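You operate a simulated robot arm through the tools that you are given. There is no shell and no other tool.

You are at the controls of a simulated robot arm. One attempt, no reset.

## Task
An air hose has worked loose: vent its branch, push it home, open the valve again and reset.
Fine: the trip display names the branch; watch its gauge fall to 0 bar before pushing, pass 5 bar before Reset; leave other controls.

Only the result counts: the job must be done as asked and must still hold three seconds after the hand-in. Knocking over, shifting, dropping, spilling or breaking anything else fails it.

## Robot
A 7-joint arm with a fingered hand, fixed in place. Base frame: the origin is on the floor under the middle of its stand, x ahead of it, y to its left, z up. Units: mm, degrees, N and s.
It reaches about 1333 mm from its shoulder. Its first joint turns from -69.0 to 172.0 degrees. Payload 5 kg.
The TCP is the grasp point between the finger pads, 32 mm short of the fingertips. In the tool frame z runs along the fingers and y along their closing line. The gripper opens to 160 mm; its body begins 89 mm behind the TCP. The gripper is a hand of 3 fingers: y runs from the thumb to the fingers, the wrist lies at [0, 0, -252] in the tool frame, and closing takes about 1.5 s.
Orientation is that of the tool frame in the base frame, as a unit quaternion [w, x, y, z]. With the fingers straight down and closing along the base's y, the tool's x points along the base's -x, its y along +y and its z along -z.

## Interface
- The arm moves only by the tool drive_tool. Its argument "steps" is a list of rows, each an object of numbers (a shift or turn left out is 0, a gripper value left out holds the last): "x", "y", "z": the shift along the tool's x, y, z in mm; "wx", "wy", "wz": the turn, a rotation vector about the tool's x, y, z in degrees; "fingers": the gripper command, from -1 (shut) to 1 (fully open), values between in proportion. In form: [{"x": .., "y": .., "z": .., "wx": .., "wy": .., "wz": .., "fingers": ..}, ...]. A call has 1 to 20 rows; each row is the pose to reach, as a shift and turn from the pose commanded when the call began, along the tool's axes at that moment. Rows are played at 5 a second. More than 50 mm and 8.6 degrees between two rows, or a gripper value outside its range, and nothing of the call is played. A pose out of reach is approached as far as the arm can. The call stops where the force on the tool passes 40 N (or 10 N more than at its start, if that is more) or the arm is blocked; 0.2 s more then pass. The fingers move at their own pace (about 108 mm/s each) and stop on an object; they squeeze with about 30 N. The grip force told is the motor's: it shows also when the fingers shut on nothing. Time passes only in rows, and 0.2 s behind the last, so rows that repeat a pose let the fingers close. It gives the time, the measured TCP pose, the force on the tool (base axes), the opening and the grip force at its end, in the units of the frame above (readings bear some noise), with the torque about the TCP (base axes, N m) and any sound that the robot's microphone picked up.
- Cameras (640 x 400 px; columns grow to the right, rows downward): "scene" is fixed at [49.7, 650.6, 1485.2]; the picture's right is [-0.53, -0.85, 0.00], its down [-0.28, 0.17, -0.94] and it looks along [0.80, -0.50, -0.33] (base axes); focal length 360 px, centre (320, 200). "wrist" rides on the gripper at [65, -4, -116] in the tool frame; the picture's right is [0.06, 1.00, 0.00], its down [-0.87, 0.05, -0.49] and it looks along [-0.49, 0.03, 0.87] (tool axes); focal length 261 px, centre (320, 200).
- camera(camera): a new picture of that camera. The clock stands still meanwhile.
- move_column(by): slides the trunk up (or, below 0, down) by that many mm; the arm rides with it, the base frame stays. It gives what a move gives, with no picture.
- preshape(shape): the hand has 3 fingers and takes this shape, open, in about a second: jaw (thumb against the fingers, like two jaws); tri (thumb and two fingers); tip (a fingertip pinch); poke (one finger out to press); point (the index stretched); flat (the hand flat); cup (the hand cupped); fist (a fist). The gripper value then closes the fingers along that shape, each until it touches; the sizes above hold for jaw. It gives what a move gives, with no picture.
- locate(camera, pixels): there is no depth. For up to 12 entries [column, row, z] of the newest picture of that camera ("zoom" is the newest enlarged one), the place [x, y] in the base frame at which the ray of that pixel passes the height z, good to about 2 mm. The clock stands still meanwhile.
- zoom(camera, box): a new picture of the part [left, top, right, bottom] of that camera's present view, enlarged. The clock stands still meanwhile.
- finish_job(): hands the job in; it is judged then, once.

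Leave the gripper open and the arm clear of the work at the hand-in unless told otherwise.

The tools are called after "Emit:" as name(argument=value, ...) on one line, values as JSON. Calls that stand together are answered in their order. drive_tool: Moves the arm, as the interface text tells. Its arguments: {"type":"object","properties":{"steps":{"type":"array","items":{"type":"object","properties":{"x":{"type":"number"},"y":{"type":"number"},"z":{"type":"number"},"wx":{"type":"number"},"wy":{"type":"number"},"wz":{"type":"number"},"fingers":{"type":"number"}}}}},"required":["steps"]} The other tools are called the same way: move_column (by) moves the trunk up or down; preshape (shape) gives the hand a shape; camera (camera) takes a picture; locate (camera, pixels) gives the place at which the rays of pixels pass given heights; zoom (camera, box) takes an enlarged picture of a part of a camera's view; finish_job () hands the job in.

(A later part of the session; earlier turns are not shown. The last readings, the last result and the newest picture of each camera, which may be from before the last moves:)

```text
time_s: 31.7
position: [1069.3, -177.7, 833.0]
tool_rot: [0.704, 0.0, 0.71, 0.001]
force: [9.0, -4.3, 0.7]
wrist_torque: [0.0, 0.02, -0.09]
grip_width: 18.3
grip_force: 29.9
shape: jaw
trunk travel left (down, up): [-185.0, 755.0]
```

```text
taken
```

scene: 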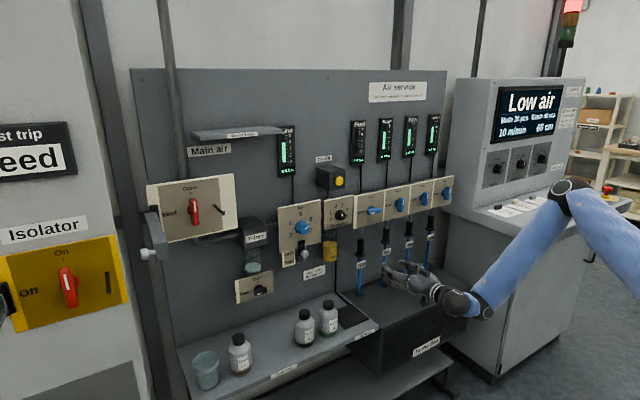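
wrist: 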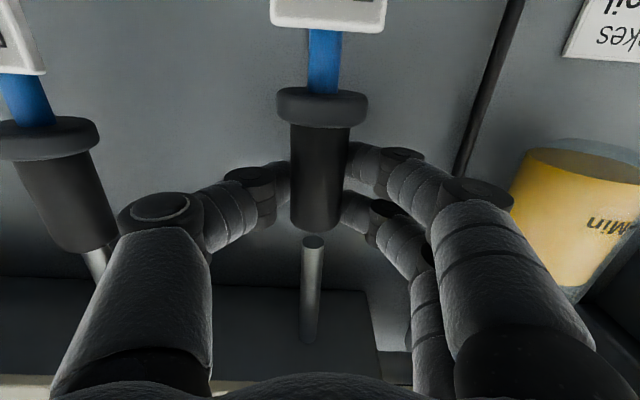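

The grip is better now: 18 mm width, 30 N, lower side force. I'll squeeze fully and lift slowly, 3 mm per row, watching force and sound.

Emit:
drive_tool(steps=[{"fingers": -1}, {"x": -3}, {"x": -6}, {"x": -9}, {"x": -12}, {"x": -12}])

Emit:
camera(camera="wrist")

Emit:
zoom(camera="scene", box=[310, 200, 430, 280])

```text
time_s: 33.1
position: [1069.6, -177.8, 844.9]
tool_rot: [0.705, -0.002, 0.709, 0.002]
force: [6.1, 2.3, -1.4]
wrist_torque: [0.03, 0.01, 0.04]
grip_width: 18.1
grip_force: 30.0
shape: jaw
trunk travel left (down, up): [-185.0, 755.0]
```

```text
taken
```

wrist: 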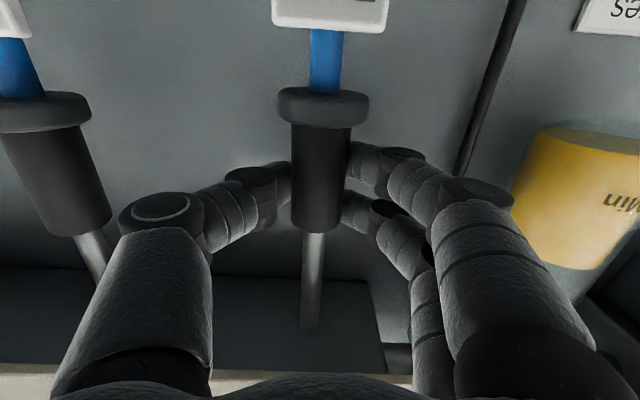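

```text
5.00 times, centred on (370, 240) of scene
```

zoom: 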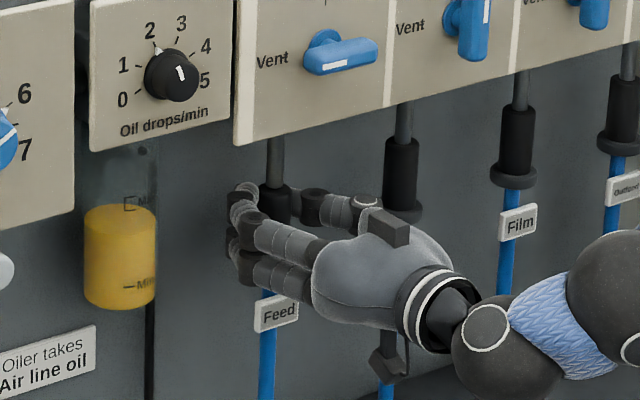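

The plug rises with the hand and its top has just reached the spigot end. Next I'll push on up in 2.5 mm steps.

Emit:
drive_tool(steps=[{"x": -2.5}, {"x": -5}, {"x": -7.5}, {"x": -10}, {"x": -12.5}, {"x": -15}, {"x": -15}])

Emit:
camera(camera="wrist")

Emit:
zoom(camera="scene", box=[310, 200, 430, 280])

```text
time_s: 34.7
position: [1069.3, -177.6, 856.6]
tool_rot: [0.703, -0.002, 0.711, 0.002]
force: [10.2, 4.3, -16.1]
wrist_torque: [0.02, 0.25, 0.07]
grip_width: 17.8
grip_force: 29.8
shape: jaw
trunk travel left (down, up): [-185.0, 755.0]
```

```text
taken
```

wrist: 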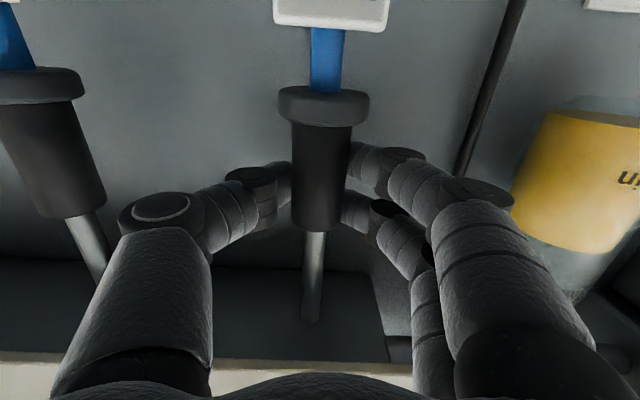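

```text
5.00 times, centred on (370, 240) of scene
```

zoom: 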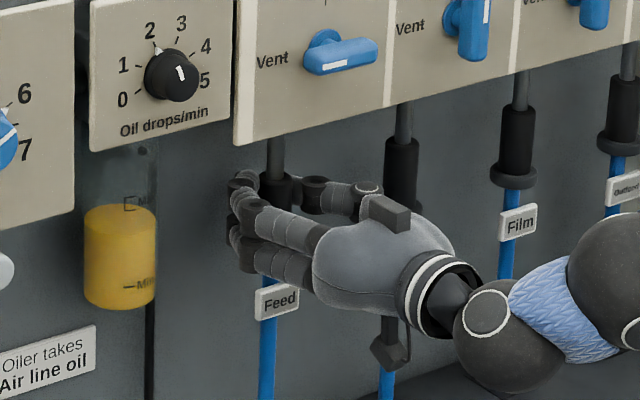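

The push now meets about 16 N resistance with the hand at z 856.6. The plug is still slightly below the Bagger plug's level. I'll keep pushing up.

Emit:
drive_tool(steps=[{"x": -2}, {"x": -4}, {"x": -6}, {"x": -8}, {"x": -10}, {"x": -12}, {"x": -12}])

Emit:
camera(camera="wrist")

Emit:
zoom(camera="scene", box=[310, 200, 430, 280])

```text
time_s: 36.3
position: [1071.2, -180.2, 867.5]
tool_rot: [0.704, -0.001, 0.71, 0.001]
force: [29.9, -8.0, -16.7]
wrist_torque: [0.28, 0.08, -0.03]
grip_width: 13.6
grip_force: 29.8
shape: jaw
trunk travel left (down, up): [-185.0, 755.0]
```

```text
taken
```

wrist: 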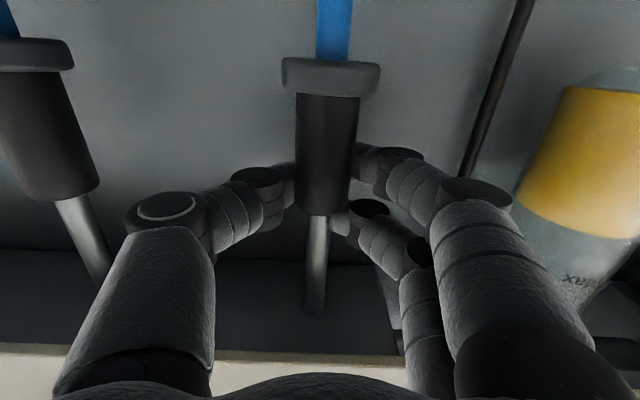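

```text
5.00 times, centred on (370, 240) of scene
```

zoom: 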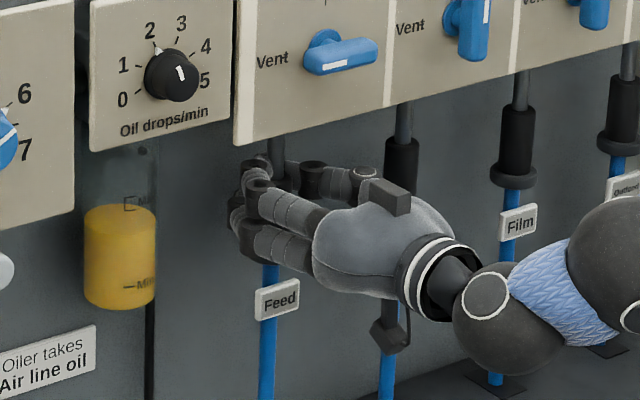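

The fingers slipped up the plug: the grip width changed to 13.6 and the upper finger is now at the plug's top. I'll open the fingers and compare the plug's height with its neighbours.

Emit:
drive_tool(steps=[{"fingers": -0.42}, {"fingers": -0.42}, {"fingers": -0.42}, {"fingers": -0.42, "z": -40}, {"fingers": -0.42, "z": -80}, {"fingers": -0.42, "z": -90}])

Emit:
camera(camera="wrist")

Emit:
zoom(camera="scene", box=[340, 200, 436, 260])

```text
time_s: 37.7
position: [980.3, -177.4, 872.5]
tool_rot: [0.704, -0.001, 0.71, 0.001]
force: [-0.4, 0.1, -0.2]
wrist_torque: [-0.06, 0.0, 0.0]
grip_width: 46.3
grip_force: 0.0
shape: jaw
trunk travel left (down, up): [-185.0, 755.0]
```

```text
taken
```

wrist: 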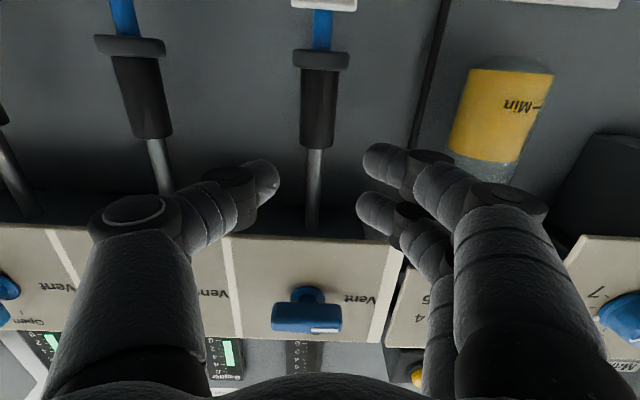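

```text
6.67 times, centred on (388, 230) of scene
```

zoom: 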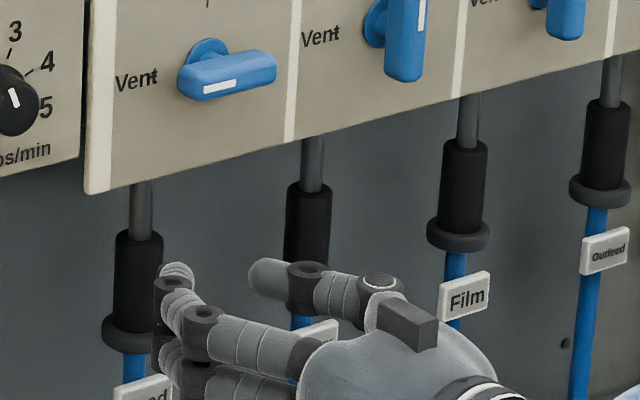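

The Feed plug now sits nearly level with its neighbours and stays there. I'll measure closely whether it is fully home.

Emit:
zoom(camera="scene", box=[348, 215, 396, 245])

Emit:
zoom(camera="wrist", box=[80, 0, 380, 188])

```text
13.33 times, centred on (372, 230) of scene
```

zoom: 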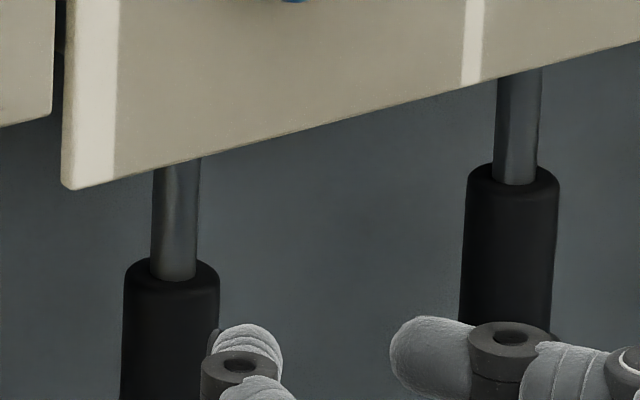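

```text
2.13 times, centred on (230, 94) of wrist
```

zoom: 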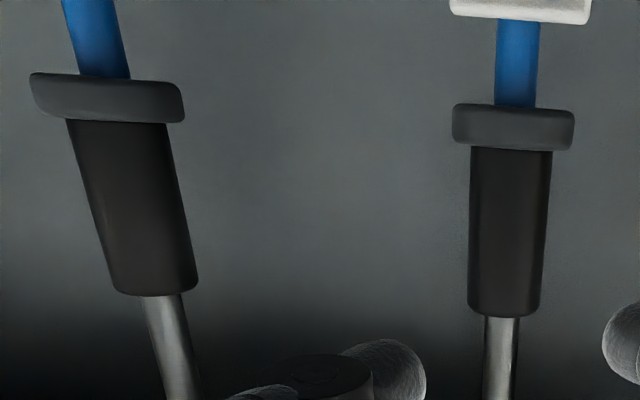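

Measured against Bagger, the Feed plug looks within about 1 mm of the same level, but I heard no click and the grip slipped at about 17 N. I want a positive push from under the flange to be sure it's home. I'll back off and try the "tip" pinch shape, which may fit the 25 mm gap between flange and tag.

Emit:
drive_tool(steps=[{"z": -40}, {"z": -80}, {"z": -80}])

Emit:
preshape(shape="tip")

Emit:
camera(camera="wrist")

Emit:
zoom(camera="scene", box=[330, 200, 490, 300])

```text
time_s: 38.5
position: [898.0, -176.8, 870.9]
tool_rot: [0.705, 0.0, 0.71, 0.001]
force: [0.9, 0.0, 0.3]
wrist_torque: [0.01, -0.01, 0.02]
grip_width: 46.1
grip_force: 0.1
shape: jaw
trunk travel left (down, up): [-185.0, 755.0]
```

```text
time_s: 39.4
position: [898.2, -178.1, 870.0]
tool_rot: [0.705, -0.002, 0.709, 0.002]
force: [-0.3, -0.8, -0.1]
wrist_torque: [0.01, -0.02, -0.02]
grip_width: 159.9
grip_force: 0.1
shape: tip
trunk travel left (down, up): [-185.0, 755.0]
```

```text
taken
```

wrist: 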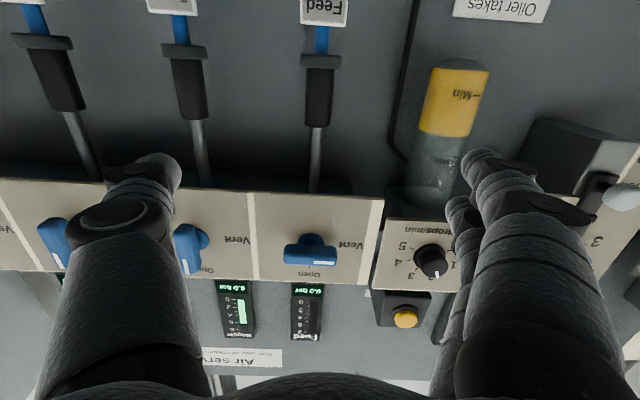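

```text
4.00 times, centred on (410, 250) of scene
```

zoom: 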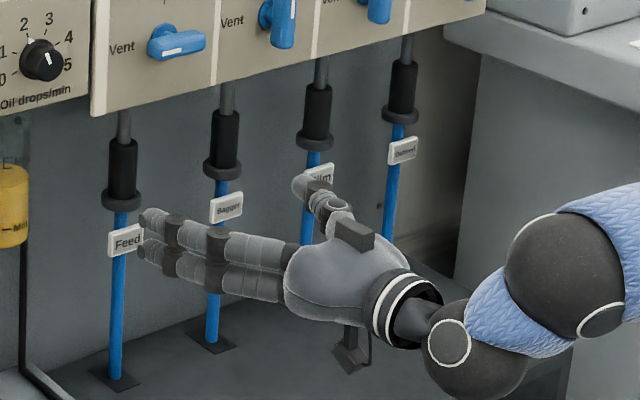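

With "tip" opened, both fingers still extend. I'll close it to about half here in free space to see how the fingers go.

Emit:
drive_tool(steps=[{"fingers": -0.4}, {"fingers": -0.4}, {"fingers": -0.4}, {"fingers": -0.4}])

Emit:
camera(camera="wrist")

Emit:
zoom(camera="scene", box=[330, 200, 490, 300])

```text
time_s: 40.4
position: [898.3, -177.5, 870.6]
tool_rot: [0.705, -0.001, 0.709, 0.001]
force: [0.2, 0.3, -0.9]
wrist_torque: [-0.03, 0.03, 0.03]
grip_width: 48.4
grip_force: 0.0
shape: tip
trunk travel left (down, up): [-185.0, 755.0]
```

```text
taken
```

wrist: 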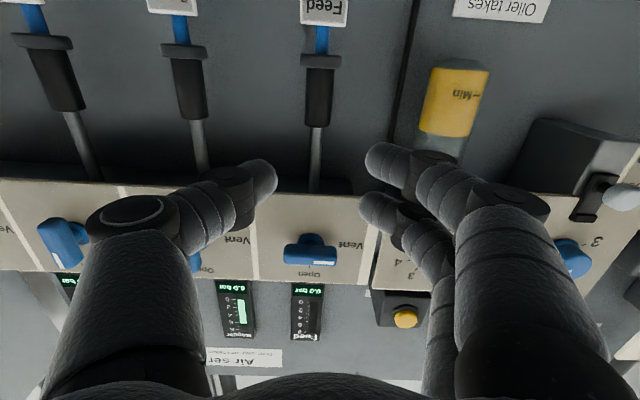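

```text
4.00 times, centred on (410, 250) of scene
```

zoom: 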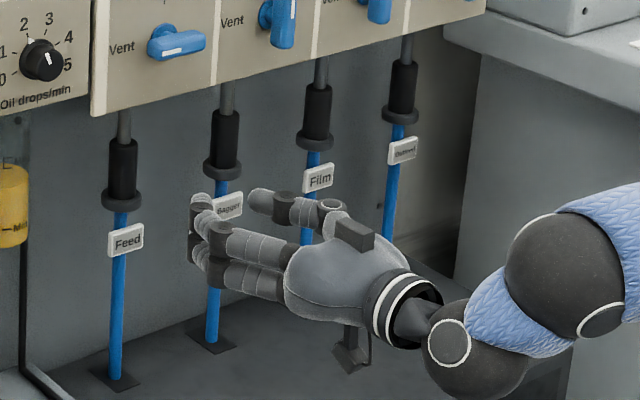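

"Tip" is essentially the same as jaw. All the plugs are now unobstructed in the scene view, so I'll zoom on each pair at high magnification to compare seating.

Emit:
zoom(camera="scene", box=[348, 220, 396, 250])

Emit:
zoom(camera="scene", box=[390, 205, 438, 235])

Emit:
zoom(camera="wrist", box=[0, 0, 380, 220])

```text
13.33 times, centred on (372, 235) of scene
```

zoom: 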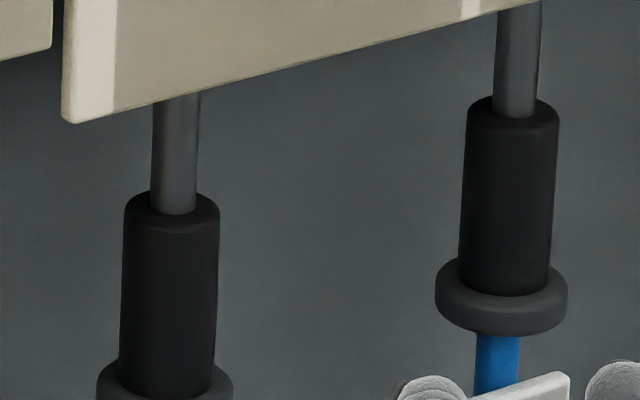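

```text
13.33 times, centred on (414, 220) of scene
```

zoom: 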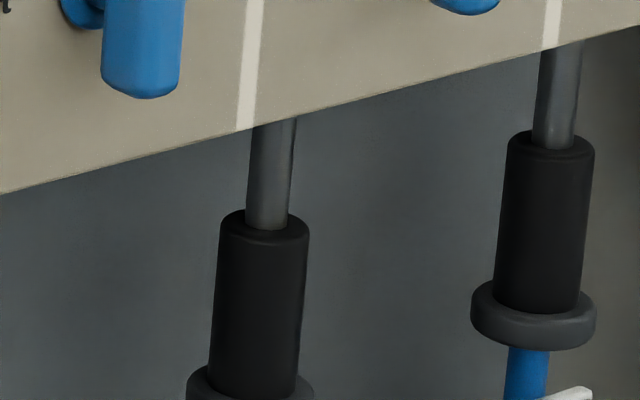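

```text
1.68 times, centred on (190, 110) of wrist
```

zoom: 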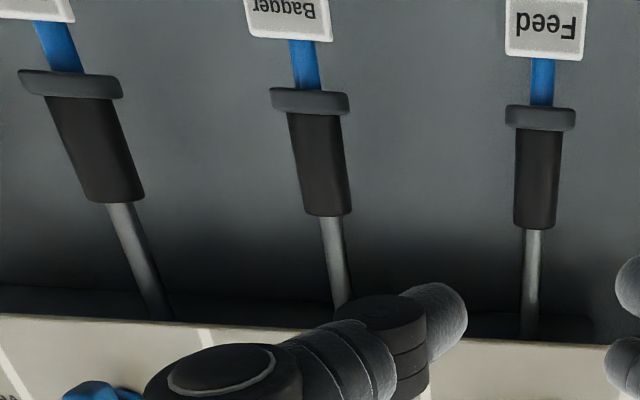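

The junctions of Bagger, Film and Outfeed lie on one image line; extrapolated to Feed it gives row 235.94 against a measured 236.05, so Feed is within about 0.5 mm of level. I'll confirm with the flange edges.

Emit:
zoom(camera="scene", box=[348, 230, 396, 260])

Emit:
zoom(camera="scene", box=[390, 215, 438, 245])

```text
13.33 times, centred on (372, 245) of scene
```

zoom: 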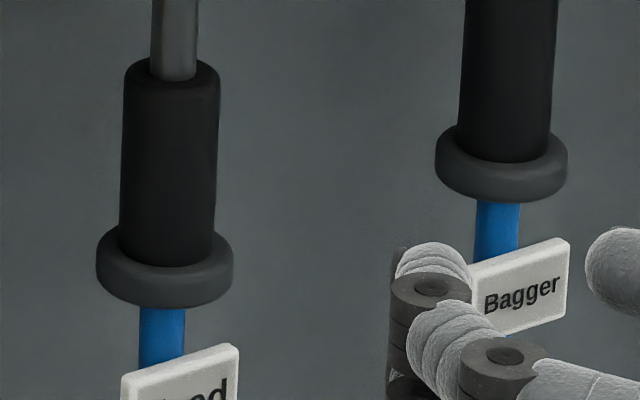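

```text
13.33 times, centred on (414, 230) of scene
```

zoom: 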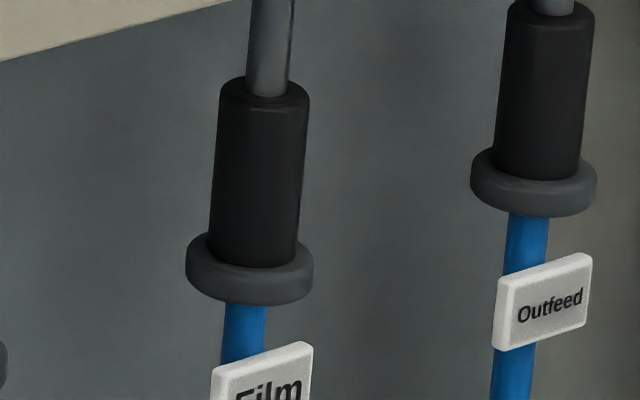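

The flange edges agree too: predicted row 253.2 against 253.1 measured, so the Feed plug is level with the seated ones and home. Next I'll reopen the valve: raise the trunk 135 mm to put the hand at valve height, with the jaw shape again.

Emit:
move_column(by=135)

Emit:
preshape(shape="jaw")

Emit:
drive_tool(steps=[{"wz": -8, "fingers": -0.25}, {"wz": -16}, {"wz": -24}, {"wz": -32}, {"wz": -40}, {"wz": -48}, {"wz": -56}, {"wz": -64}, {"wz": -72}, {"wz": -80}, {"wz": -88}, {"wz": -90}, {"wz": -90}])

Emit:
camera(camera="wrist")

Emit:
camera(camera="scene")

```text
time_s: 42.0
position: [899.6, -176.7, 1004.8]
tool_rot: [0.705, -0.001, 0.71, 0.001]
force: [-0.2, 1.0, -0.1]
wrist_torque: [0.02, 0.01, 0.0]
grip_width: 48.9
grip_force: 0.2
shape: tip
trunk travel left (down, up): [-320.0, 620.0]
```

```text
time_s: 42.9
position: [897.8, -177.5, 1006.2]
tool_rot: [0.704, -0.001, 0.71, 0.001]
force: [0.0, 0.2, -0.3]
wrist_torque: [-0.02, 0.0, 0.0]
grip_width: 160.1
grip_force: 0.0
shape: jaw
trunk travel left (down, up): [-320.0, 620.0]
```

```text
time_s: 45.7
position: [897.6, -176.1, 1005.7]
tool_rot: [-0.499, 0.502, -0.501, 0.498]
force: [-0.6, 0.1, -0.9]
wrist_torque: [-0.01, 0.01, -0.01]
grip_width: 60.6
grip_force: 0.0
shape: jaw
trunk travel left (down, up): [-320.0, 620.0]
```

```text
taken
```

wrist: 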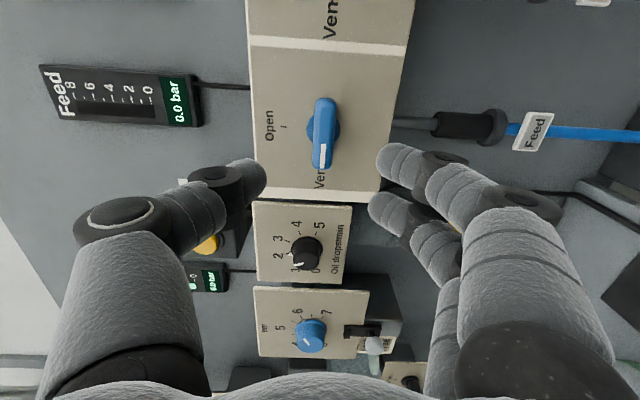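

```text
taken
```

scene: 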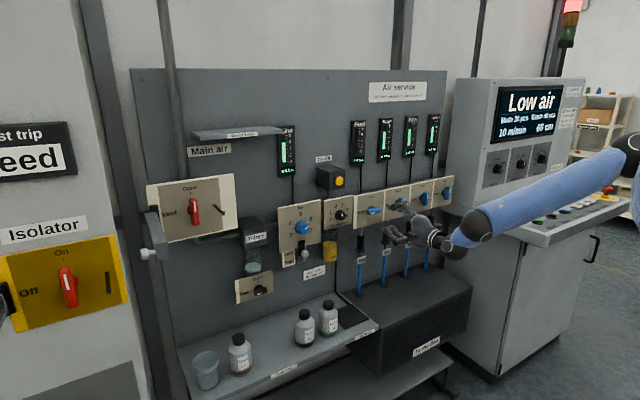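

The Feed gauge reads 0.0 bar and the handle is horizontal at (322,135). I'll shift 4.5 mm toward -y, advance 86 mm, and close on the handle.

Emit:
drive_tool(steps=[{"x": 4.5, "y": 1, "z": 40}, {"x": 4.5, "y": 1, "z": 65}, {"x": 4.5, "y": 1, "z": 86}, {"x": 4.5, "y": 1, "z": 86}, {"x": 4.5, "y": 1, "z": 86, "fingers": -0.6}, {"x": 4.5, "y": 1, "z": 86, "fingers": -1}, {"x": 4.5, "y": 1, "z": 86, "fingers": -1}, {"x": 4.5, "y": 1, "z": 86, "fingers": -1}])

Emit:
camera(camera="wrist")

```text
time_s: 47.5
position: [987.2, -182.2, 1004.2]
tool_rot: [-0.5, 0.502, -0.501, 0.497]
force: [4.2, 0.7, 0.1]
wrist_torque: [0.0, 0.05, -0.01]
grip_width: 13.1
grip_force: 29.9
shape: jaw
trunk travel left (down, up): [-320.0, 620.0]
```

```text
taken
```

wrist: 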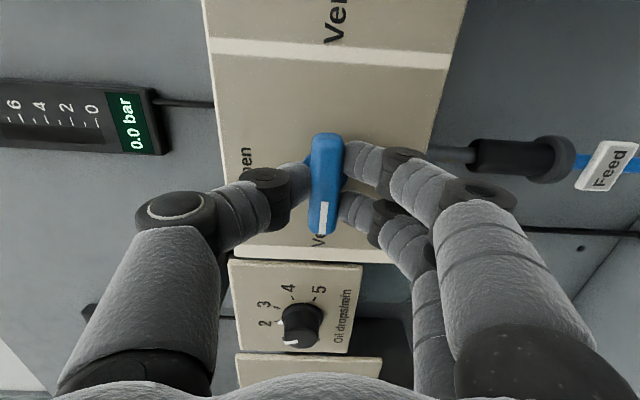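

The handle is gripped (13 mm, 30 N). I'll turn it back clockwise 90° to Open and read the gauge.

Emit:
drive_tool(steps=[{"wz": 8}, {"wz": 16}, {"wz": 24}, {"wz": 32}, {"wz": 40}, {"wz": 48}, {"wz": 56}, {"wz": 64}, {"wz": 72}, {"wz": 80}, {"wz": 88}, {"wz": 91}, {"wz": 91}])

Emit:
zoom(camera="scene", box=[340, 110, 450, 240])

Emit:
camera(camera="wrist")

```text
time_s: 50.3
position: [986.3, -182.7, 1000.4]
tool_rot: [0.703, 0.006, 0.711, 0.008]
force: [14.5, -1.6, -16.4]
wrist_torque: [-0.15, 0.3, -0.04]
grip_width: 11.8
grip_force: 29.9
shape: jaw
trunk travel left (down, up): [-320.0, 620.0]
```

```text
3.08 times, centred on (395, 175) of scene
```

zoom: 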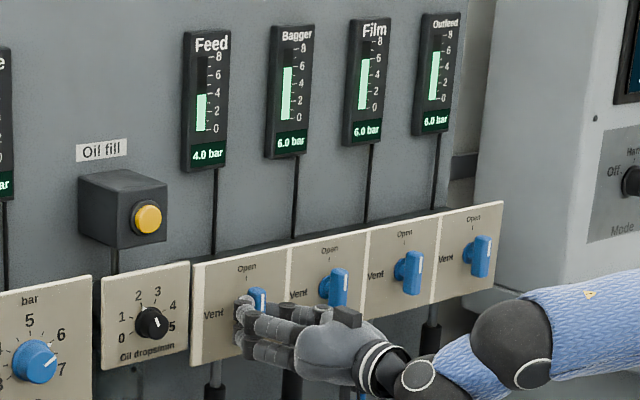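

```text
taken
```

wrist: 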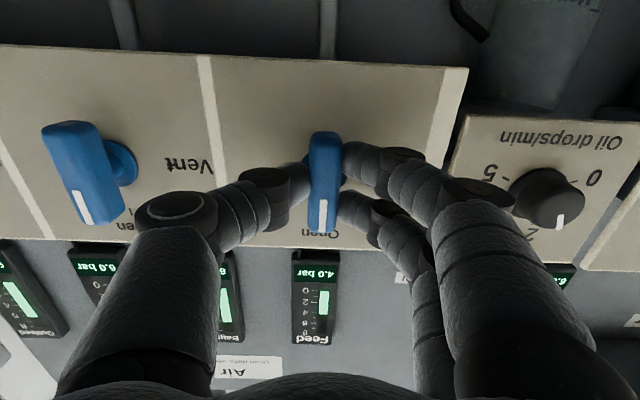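

The Feed gauge is rising (4.0 bar) and the handle is at Open. I'll release, back off and check the gauge again.

Emit:
drive_tool(steps=[{"fingers": -0.25}, {"fingers": -0.25}, {"fingers": -0.25}, {"z": -40}, {"z": -80}, {"z": -120}, {"z": -120}])

Emit:
camera(camera="wrist")

Emit:
zoom(camera="scene", box=[330, 110, 450, 240])

```text
time_s: 51.9
position: [862.5, -181.1, 1002.2]
tool_rot: [0.705, 0.004, 0.709, 0.009]
force: [0.2, -0.4, -0.2]
wrist_torque: [0.0, 0.0, 0.01]
grip_width: 59.5
grip_force: 0.1
shape: jaw
trunk travel left (down, up): [-320.0, 620.0]
```

```text
taken
```

wrist: 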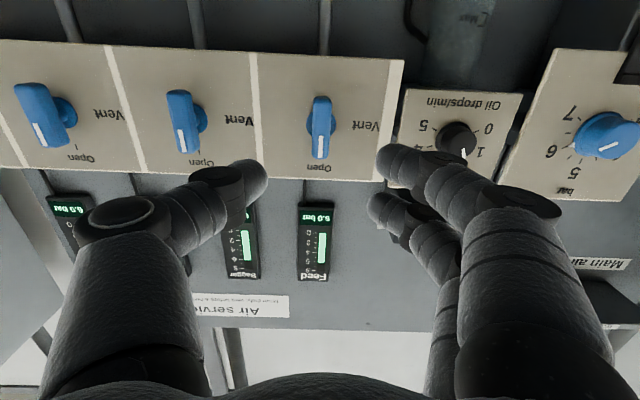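

```text
3.08 times, centred on (390, 175) of scene
```

zoom: 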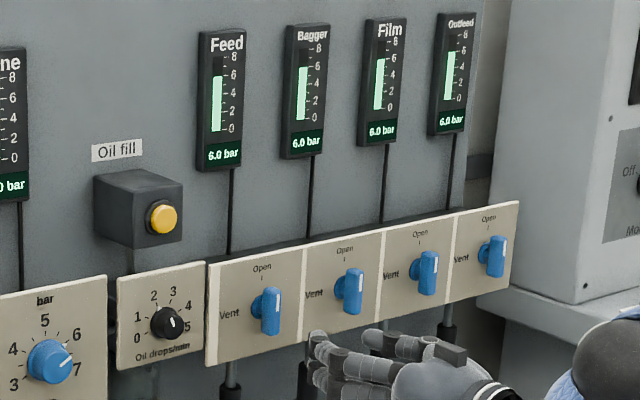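

Feed reads 6.0 bar, the handle is vertical at Open, and the hose is seated. Now the console: I'll look at the Reset button.

Emit:
camera(camera="scene")

Emit:
zoom(camera="scene", box=[525, 185, 605, 235])

Emit:
zoom(camera="scene", box=[440, 70, 640, 260])

```text
taken
```

scene: 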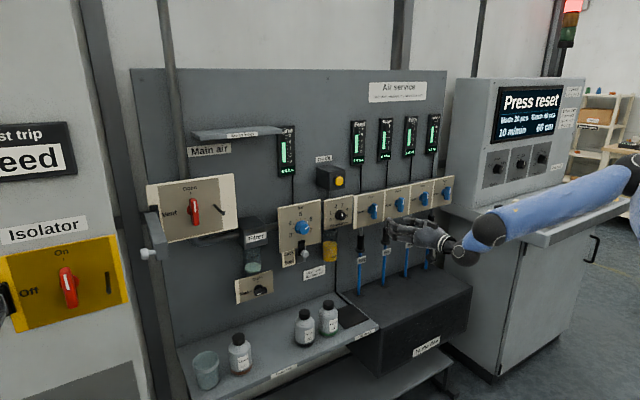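

```text
8.00 times, centred on (565, 210) of scene
```

zoom: 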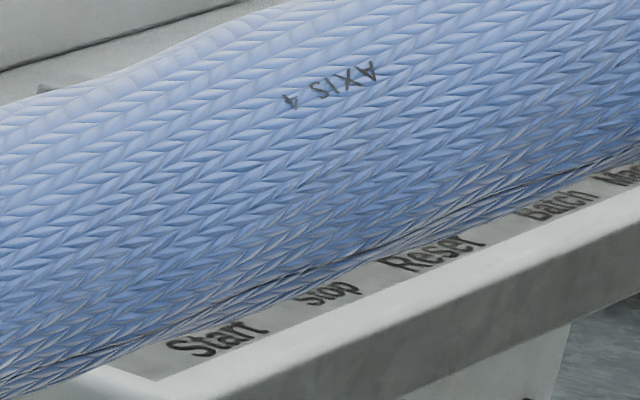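

```text
2.11 times, centred on (540, 165) of scene
```

zoom: 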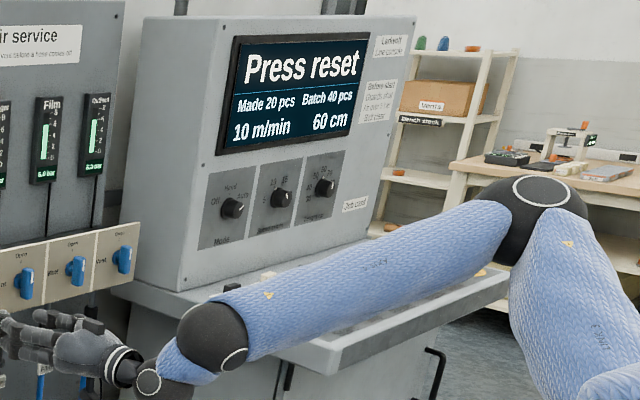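

The display now says "Press reset". The Reset button is the blue one (earlier at scene (565,210)), on a desk at about z 900, probably near (748, -1088), which is far out, so I need the arm's layout. I'll zoom a tall strip at the right edge to see the shoulder and the console.

Emit:
zoom(camera="scene", box=[600, 0, 640, 400])

```text
1.00 times, centred on (620, 200) of scene (not enlarged: the box is as wide or as high as the picture)
```

zoom: 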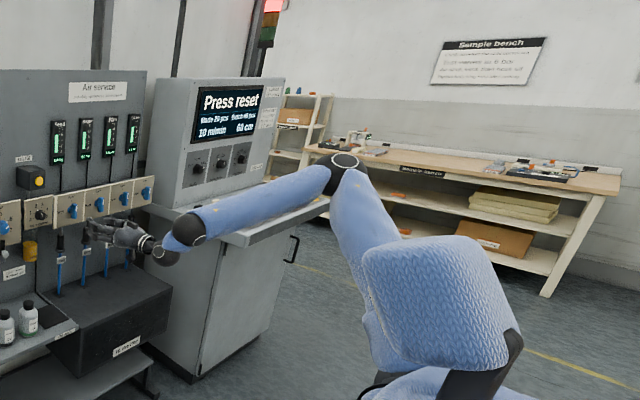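

The shoulder is near (120, -50, 1100), so Reset is reachable with the hand pointing outward and tilted about 45° down. First I'll retreat, rise, and yaw the hand toward -y, clear of the panel.

Emit:
drive_tool(steps=[{"z": -30}, {"z": -60, "x": -15, "y": -20, "wx": 7}, {"z": -85, "x": -30, "y": -45, "wx": 14}, {"z": -110, "x": -45, "y": -75, "wx": 21}, {"z": -130, "x": -65, "y": -105, "wx": 28}, {"z": -145, "x": -85, "y": -140, "wx": 35}, {"z": -155, "x": -100, "y": -175, "wx": 42}, {"z": -155, "x": -100, "y": -175, "wx": 42}])

Emit:
zoom(camera="scene", box=[600, 0, 640, 400])

```text
time_s: 53.7
position: [739.2, -442.0, 1134.7]
tool_rot: [0.66, 0.22, 0.69, -0.202]
force: [-0.1, 0.3, 1.0]
wrist_torque: [0.06, 0.04, -0.01]
grip_width: 59.9
grip_force: 0.1
shape: jaw
out of reach, approached as far as the arm can: row 3, 4, 5, 6, 7, 8
trunk travel left (down, up): [-320.0, 620.0]
```

```text
1.00 times, centred on (620, 200) of scene (not enlarged: the box is as wide or as high as the picture)
```

zoom: 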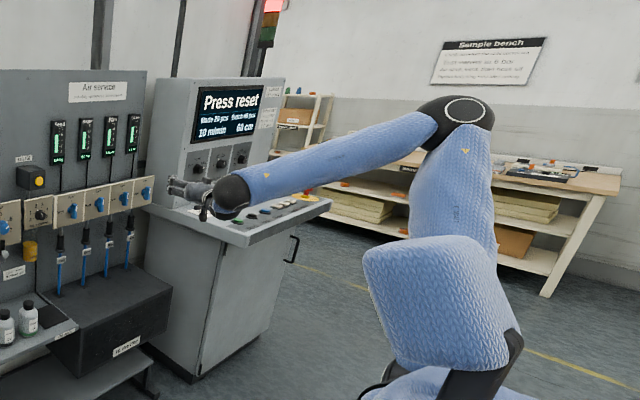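

The hand is at (739, -442, 1135), yawed about -35° and clear. Next I'll pitch it 45° downward.

Emit:
drive_tool(steps=[{"wy": 7.5}, {"wy": 15}, {"wy": 22.5}, {"wy": 30}, {"wy": 37.5}, {"wy": 45}, {"wy": 45}])

Emit:
camera(camera="wrist")

Emit:
zoom(camera="scene", box=[600, 0, 640, 400])

```text
time_s: 55.3
position: [741.1, -441.8, 1135.8]
tool_rot: [0.344, 0.28, 0.891, -0.102]
force: [-0.5, -0.6, 0.2]
wrist_torque: [0.0, -0.01, -0.01]
grip_width: 60.0
grip_force: 0.0
shape: jaw
trunk travel left (down, up): [-320.0, 620.0]
```

```text
taken
```

wrist: 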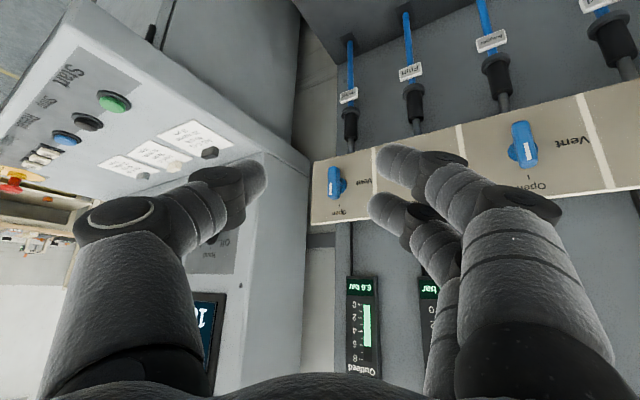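

```text
1.00 times, centred on (620, 200) of scene (not enlarged: the box is as wide or as high as the picture)
```

zoom: 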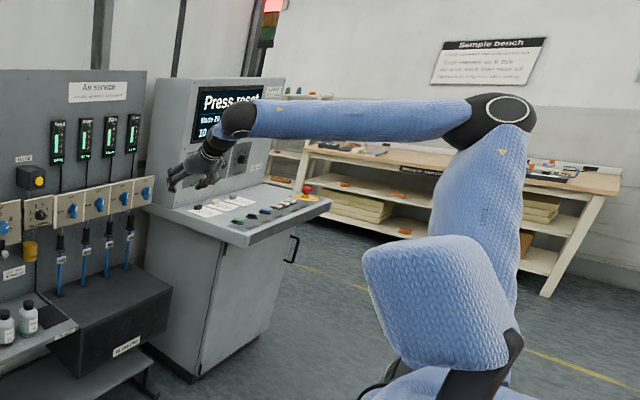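

Both cameras now see the desk buttons: in the wrist view green is at (113,100), black (88,122) and blue (67,137). I'll zoom both views for precise positions.

Emit:
zoom(camera="wrist", box=[0, 50, 192, 170])

Emit:
zoom(camera="scene", box=[525, 185, 605, 235])

```text
3.33 times, centred on (96, 110) of wrist
```

zoom: 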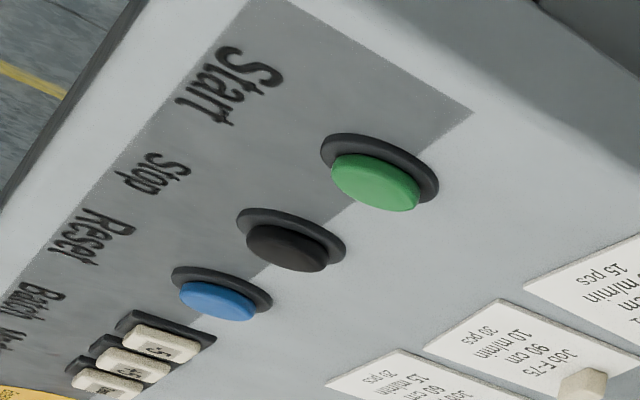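

```text
8.00 times, centred on (565, 210) of scene
```

zoom: 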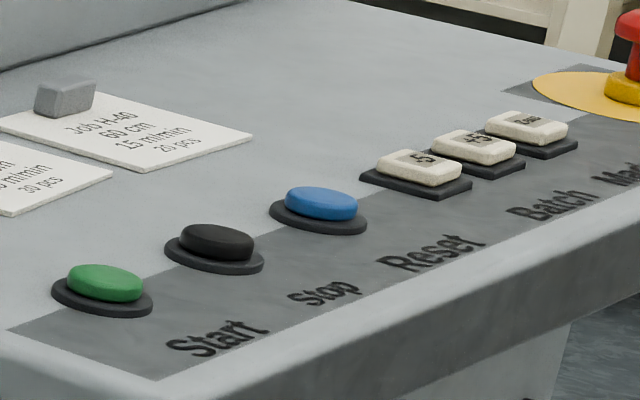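

I'll intersect the rays for the blue, green and black buttons.

Emit:
locate(camera="scene", pixels=[[565.25, 210.0, 900], [565.25, 210.0, 930], [538.1, 220.0, 900], [538.1, 220.0, 930], [551.9, 215.0, 900], [551.9, 215.0, 930]])

Emit:
locate(camera="wrist", pixels=[[64.2, 141.2, 900], [64.2, 141.2, 930], [112.2, 105.8, 900], [112.2, 105.8, 930], [85.5, 125.3, 900], [85.5, 125.3, 930]])

```text
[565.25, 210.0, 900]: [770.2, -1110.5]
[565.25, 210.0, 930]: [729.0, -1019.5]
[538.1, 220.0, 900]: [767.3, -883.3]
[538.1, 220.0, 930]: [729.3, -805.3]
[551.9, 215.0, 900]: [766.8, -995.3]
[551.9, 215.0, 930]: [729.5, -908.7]
```

```text
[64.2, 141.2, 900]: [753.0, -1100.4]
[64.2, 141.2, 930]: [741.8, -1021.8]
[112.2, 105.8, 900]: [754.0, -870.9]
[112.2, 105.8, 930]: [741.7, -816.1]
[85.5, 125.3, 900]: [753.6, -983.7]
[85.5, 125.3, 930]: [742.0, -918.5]
```

The buttons triangulate consistently: Start (747, -842), Stop (747, -949), Reset (747, -1054), tops at about z 917, 106 mm apart. Next I'll set the "poke" shape and look at where the finger is.

Emit:
preshape(shape="poke")

Emit:
camera(camera="wrist")

Emit:
zoom(camera="scene", box=[430, 90, 590, 190])

```text
time_s: 56.2
position: [740.7, -441.4, 1135.8]
tool_rot: [0.345, 0.281, 0.89, -0.103]
force: [-0.1, -0.1, 0.5]
wrist_torque: [0.0, 0.01, 0.01]
grip_width: 0.0
grip_force: 0.1
shape: poke
trunk travel left (down, up): [-320.0, 620.0]
```

```text
taken
```

wrist: 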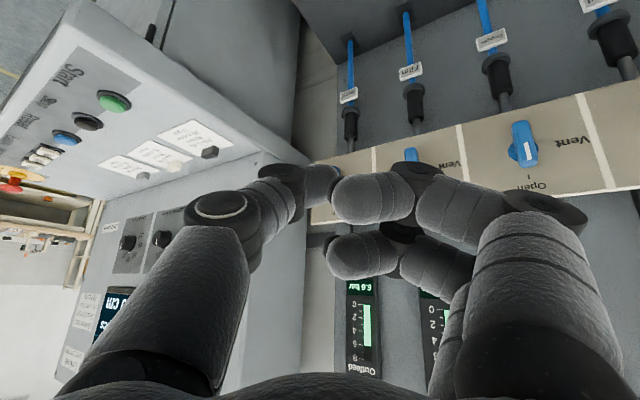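

```text
4.00 times, centred on (510, 140) of scene
```

zoom: 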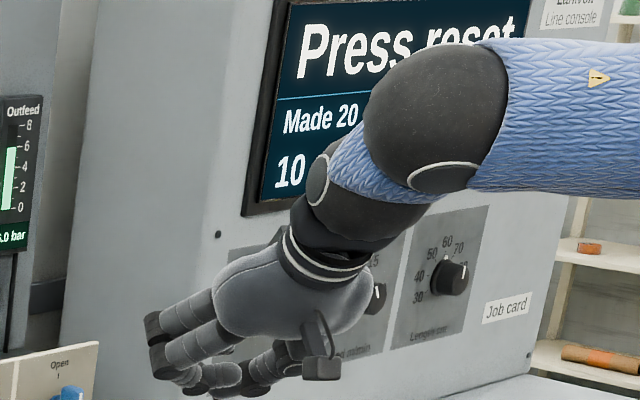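

In "poke" the fingers fold toward the thumb. I'll compare with "point", the index stretched.

Emit:
preshape(shape="point")

Emit:
camera(camera="wrist")

Emit:
zoom(camera="scene", box=[430, 110, 590, 210])

```text
time_s: 57.1
position: [741.5, -441.5, 1135.8]
tool_rot: [0.345, 0.28, 0.89, -0.103]
force: [-0.1, 0.0, 0.7]
wrist_torque: [0.01, -0.01, -0.01]
grip_width: 0.0
grip_force: 0.1
shape: point
trunk travel left (down, up): [-320.0, 620.0]
```

```text
taken
```

wrist: 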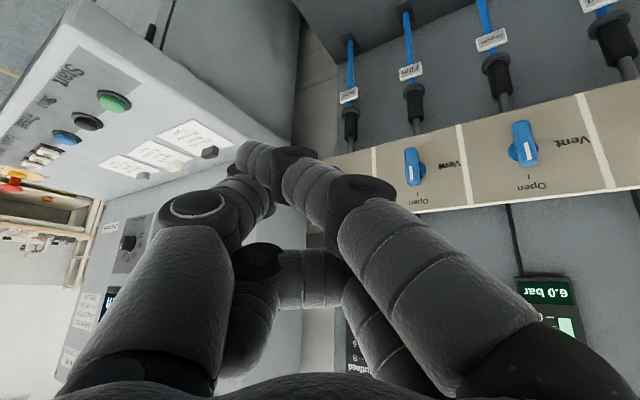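

```text
4.00 times, centred on (510, 160) of scene
```

zoom: 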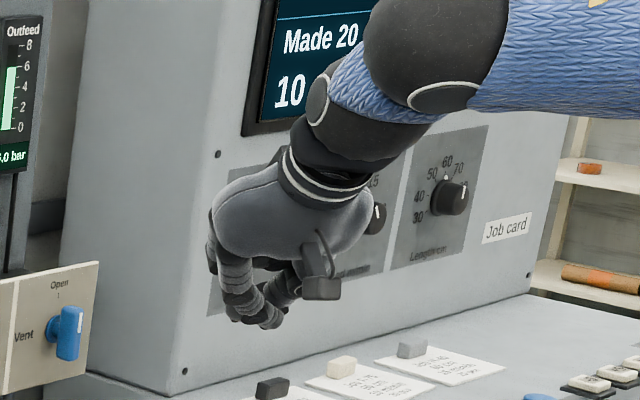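

The hand may still be settling; I'll hold half a second and look again.

Emit:
drive_tool(steps=[{"wz": 0}, {"wz": 0}, {"wz": 0}])

Emit:
camera(camera="wrist")

Emit:
zoom(camera="scene", box=[450, 140, 530, 190])

```text
time_s: 57.9
position: [740.8, -442.5, 1135.6]
tool_rot: [0.346, 0.28, 0.89, -0.102]
force: [-0.1, -0.5, -0.1]
wrist_torque: [-0.02, 0.01, 0.01]
grip_width: 0.0
grip_force: 0.1
shape: point
trunk travel left (down, up): [-320.0, 620.0]
```

```text
taken
```

wrist: 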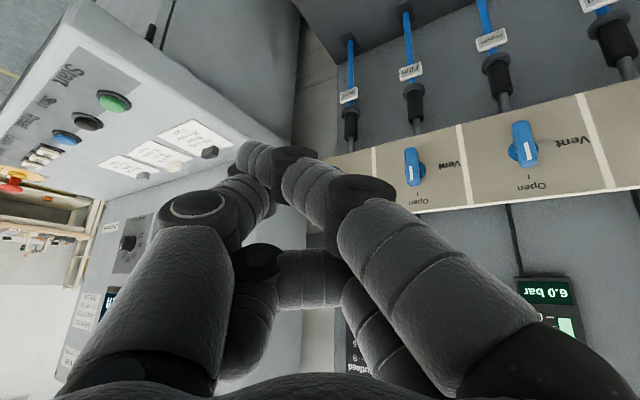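

```text
8.00 times, centred on (490, 165) of scene
```

zoom: 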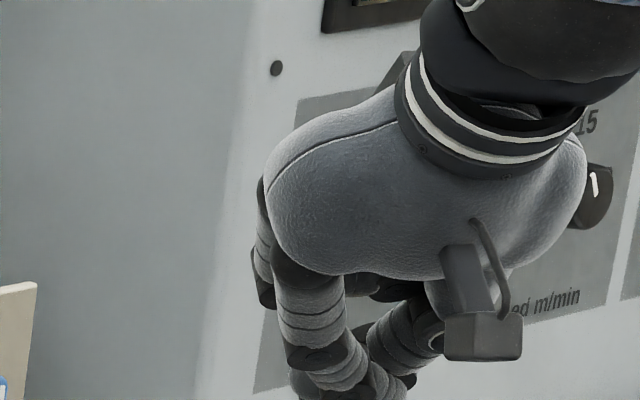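

Neither shape gives a plain straight fingertip, so I'll use the closed jaw, a beak whose tips sit 32 mm ahead of the TCP. The buttons are 106 mm apart, so that has ample clearance. I'll set jaw, close it, and travel at z≈1136 to above Reset.

Emit:
preshape(shape="jaw")

Emit:
drive_tool(steps=[{"fingers": -1}, {"fingers": -1}, {"x": -20, "y": -40, "z": 17.5}, {"x": -40, "y": -80, "z": 35}, {"x": -60, "y": -120, "z": 52.5}, {"x": -80, "y": -160, "z": 70}, {"x": -100, "y": -200, "z": 87.3}, {"x": -120, "y": -240, "z": 104.8}, {"x": -140, "y": -280, "z": 122.2}, {"x": -160, "y": -320, "z": 139.7}, {"x": -180, "y": -360, "z": 157.2}, {"x": -200, "y": -400, "z": 174.6}, {"x": -200, "y": -400, "z": 174.6}])

Emit:
camera(camera="wrist")

Emit:
camera(camera="scene")

```text
time_s: 58.8
position: [741.2, -442.4, 1136.2]
tool_rot: [0.345, 0.281, 0.89, -0.103]
force: [-0.1, 0.0, -0.2]
wrist_torque: [0.02, 0.0, 0.0]
grip_width: 159.8
grip_force: 0.1
shape: jaw
trunk travel left (down, up): [-320.0, 620.0]
```

```text
time_s: 61.6
position: [733.3, -919.3, 1134.4]
tool_rot: [0.345, 0.279, 0.89, -0.102]
force: [-0.1, 0.3, -0.6]
wrist_torque: [-0.02, -0.04, -0.04]
grip_width: 0.2
grip_force: 29.6
shape: jaw
trunk travel left (down, up): [-320.0, 620.0]
```

```text
taken
```

wrist: 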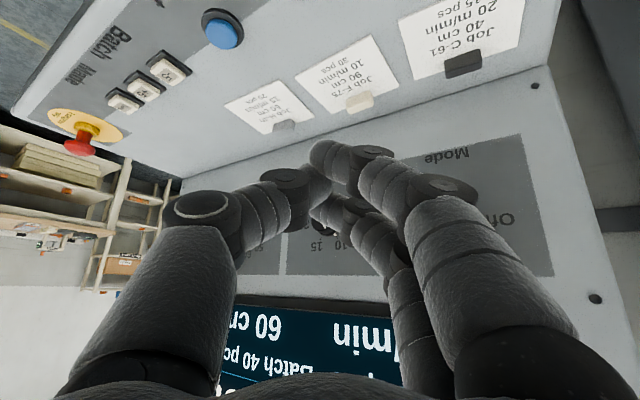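

```text
taken
```

scene: 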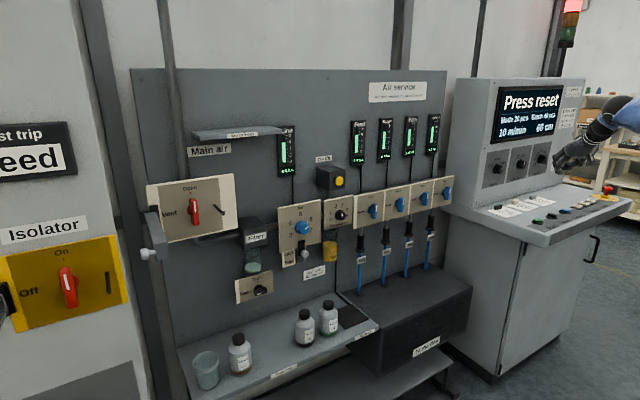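

The hand is at (733, -919, 1134) and the blue button shows at (222,28) in the wrist view. I'll refine its position with both cameras.

Emit:
zoom(camera="wrist", box=[160, 0, 288, 80])

Emit:
locate(camera="wrist", pixels=[[222, 32, 917], [222, 32, 910], [222, 28, 917], [172, 68, 910], [146, 88, 910], [78, 148, 930]])

```text
5.00 times, centred on (224, 40) of wrist
```

zoom: 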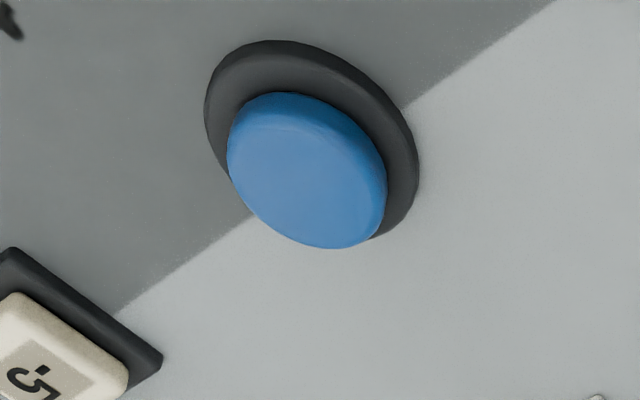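

```text
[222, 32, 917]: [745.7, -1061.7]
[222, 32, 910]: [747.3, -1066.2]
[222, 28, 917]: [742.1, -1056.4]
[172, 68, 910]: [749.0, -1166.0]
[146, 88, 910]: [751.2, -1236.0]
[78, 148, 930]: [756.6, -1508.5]
```

Combining the views, Reset is at about (750, -1071), top at z≈911–917. I'll move to a hover with the beak's tip about 50 mm above it.

Emit:
drive_tool(steps=[{"x": 4, "y": -24.7, "z": 32.3}, {"x": 8, "y": -49.4, "z": 64.6}, {"x": 12, "y": -74.1, "z": 96.8}, {"x": 16, "y": -98.8, "z": 129.1}, {"x": 20, "y": -123.5, "z": 161.4}, {"x": 20, "y": -123.5, "z": 161.4}])

Emit:
camera(camera="wrist")

Emit:
zoom(camera="scene", box=[525, 160, 621, 220])

```text
time_s: 63.0
position: [737.7, -1071.7, 1005.8]
tool_rot: [0.345, 0.279, 0.89, -0.103]
force: [-0.5, -0.6, 0.3]
wrist_torque: [-0.02, -0.03, -0.01]
grip_width: 0.0
grip_force: 29.6
shape: jaw
trunk travel left (down, up): [-320.0, 620.0]
```

```text
taken
```

wrist: 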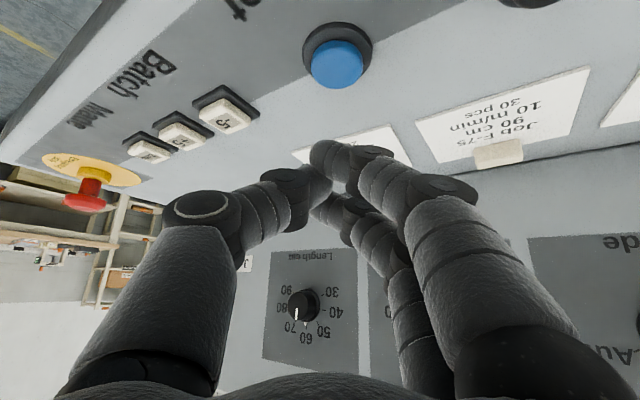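

```text
6.67 times, centred on (573, 190) of scene
```

zoom: 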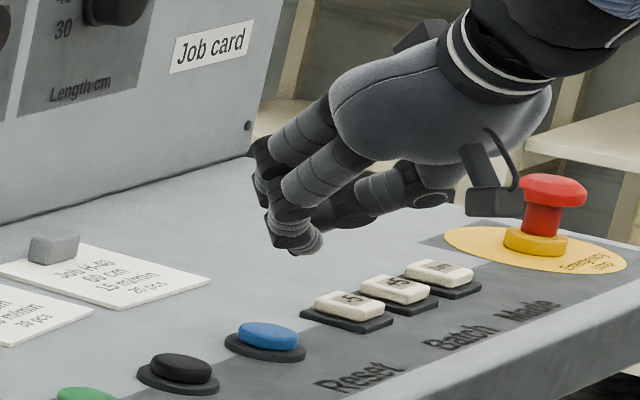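

The blue button is now at (336,65) in the wrist view, with the beak tip at about (322,165). I'll re-locate it from this nearer pose.

Emit:
zoom(camera="wrist", box=[256, 0, 416, 100])

Emit:
locate(camera="wrist", pixels=[[337, 67, 917], [337, 67, 911], [337, 47, 900], [224, 114, 910], [322, 170, 985], [322, 170, 975]])

```text
4.00 times, centred on (336, 50) of wrist
```

zoom: 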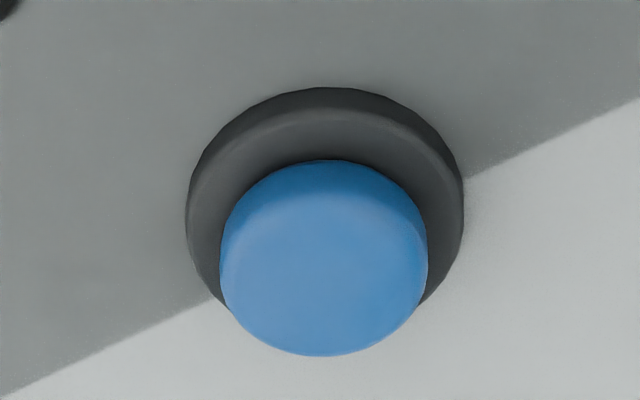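

```text
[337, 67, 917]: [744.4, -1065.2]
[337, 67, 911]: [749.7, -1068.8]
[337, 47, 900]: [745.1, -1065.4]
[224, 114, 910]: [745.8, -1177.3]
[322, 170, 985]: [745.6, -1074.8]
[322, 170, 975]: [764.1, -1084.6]
```

Reset's centre is at about (747.5, -1067.5), top z≈914. The beak's lowest point should be near (748, -1068, 971), right above it. I'll descend 42 mm straight down and look.

Emit:
drive_tool(steps=[{"x": 9.4, "y": -0.2, "z": 10.4}, {"x": 18.8, "y": -0.3, "z": 20.7}, {"x": 28.3, "y": -0.5, "z": 31.1}, {"x": 28.3, "y": -0.5, "z": 31.1}])

Emit:
camera(camera="wrist")

Emit:
zoom(camera="scene", box=[530, 180, 594, 220])

```text
time_s: 64.0
position: [739.8, -1074.3, 961.1]
tool_rot: [0.345, 0.28, 0.89, -0.102]
force: [-0.2, 0.0, 0.3]
wrist_torque: [0.01, 0.01, -0.02]
grip_width: 0.2
grip_force: 30.1
shape: jaw
trunk travel left (down, up): [-320.0, 620.0]
```

```text
taken
```

wrist: 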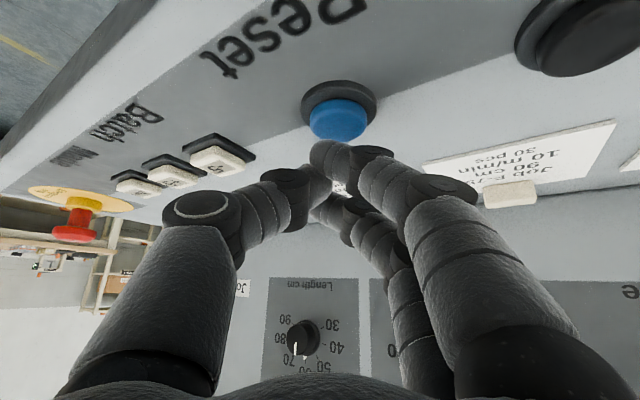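

```text
10.00 times, centred on (562, 200) of scene
```

zoom: 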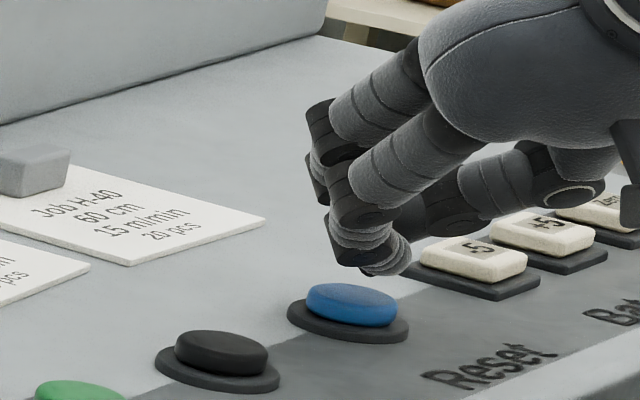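

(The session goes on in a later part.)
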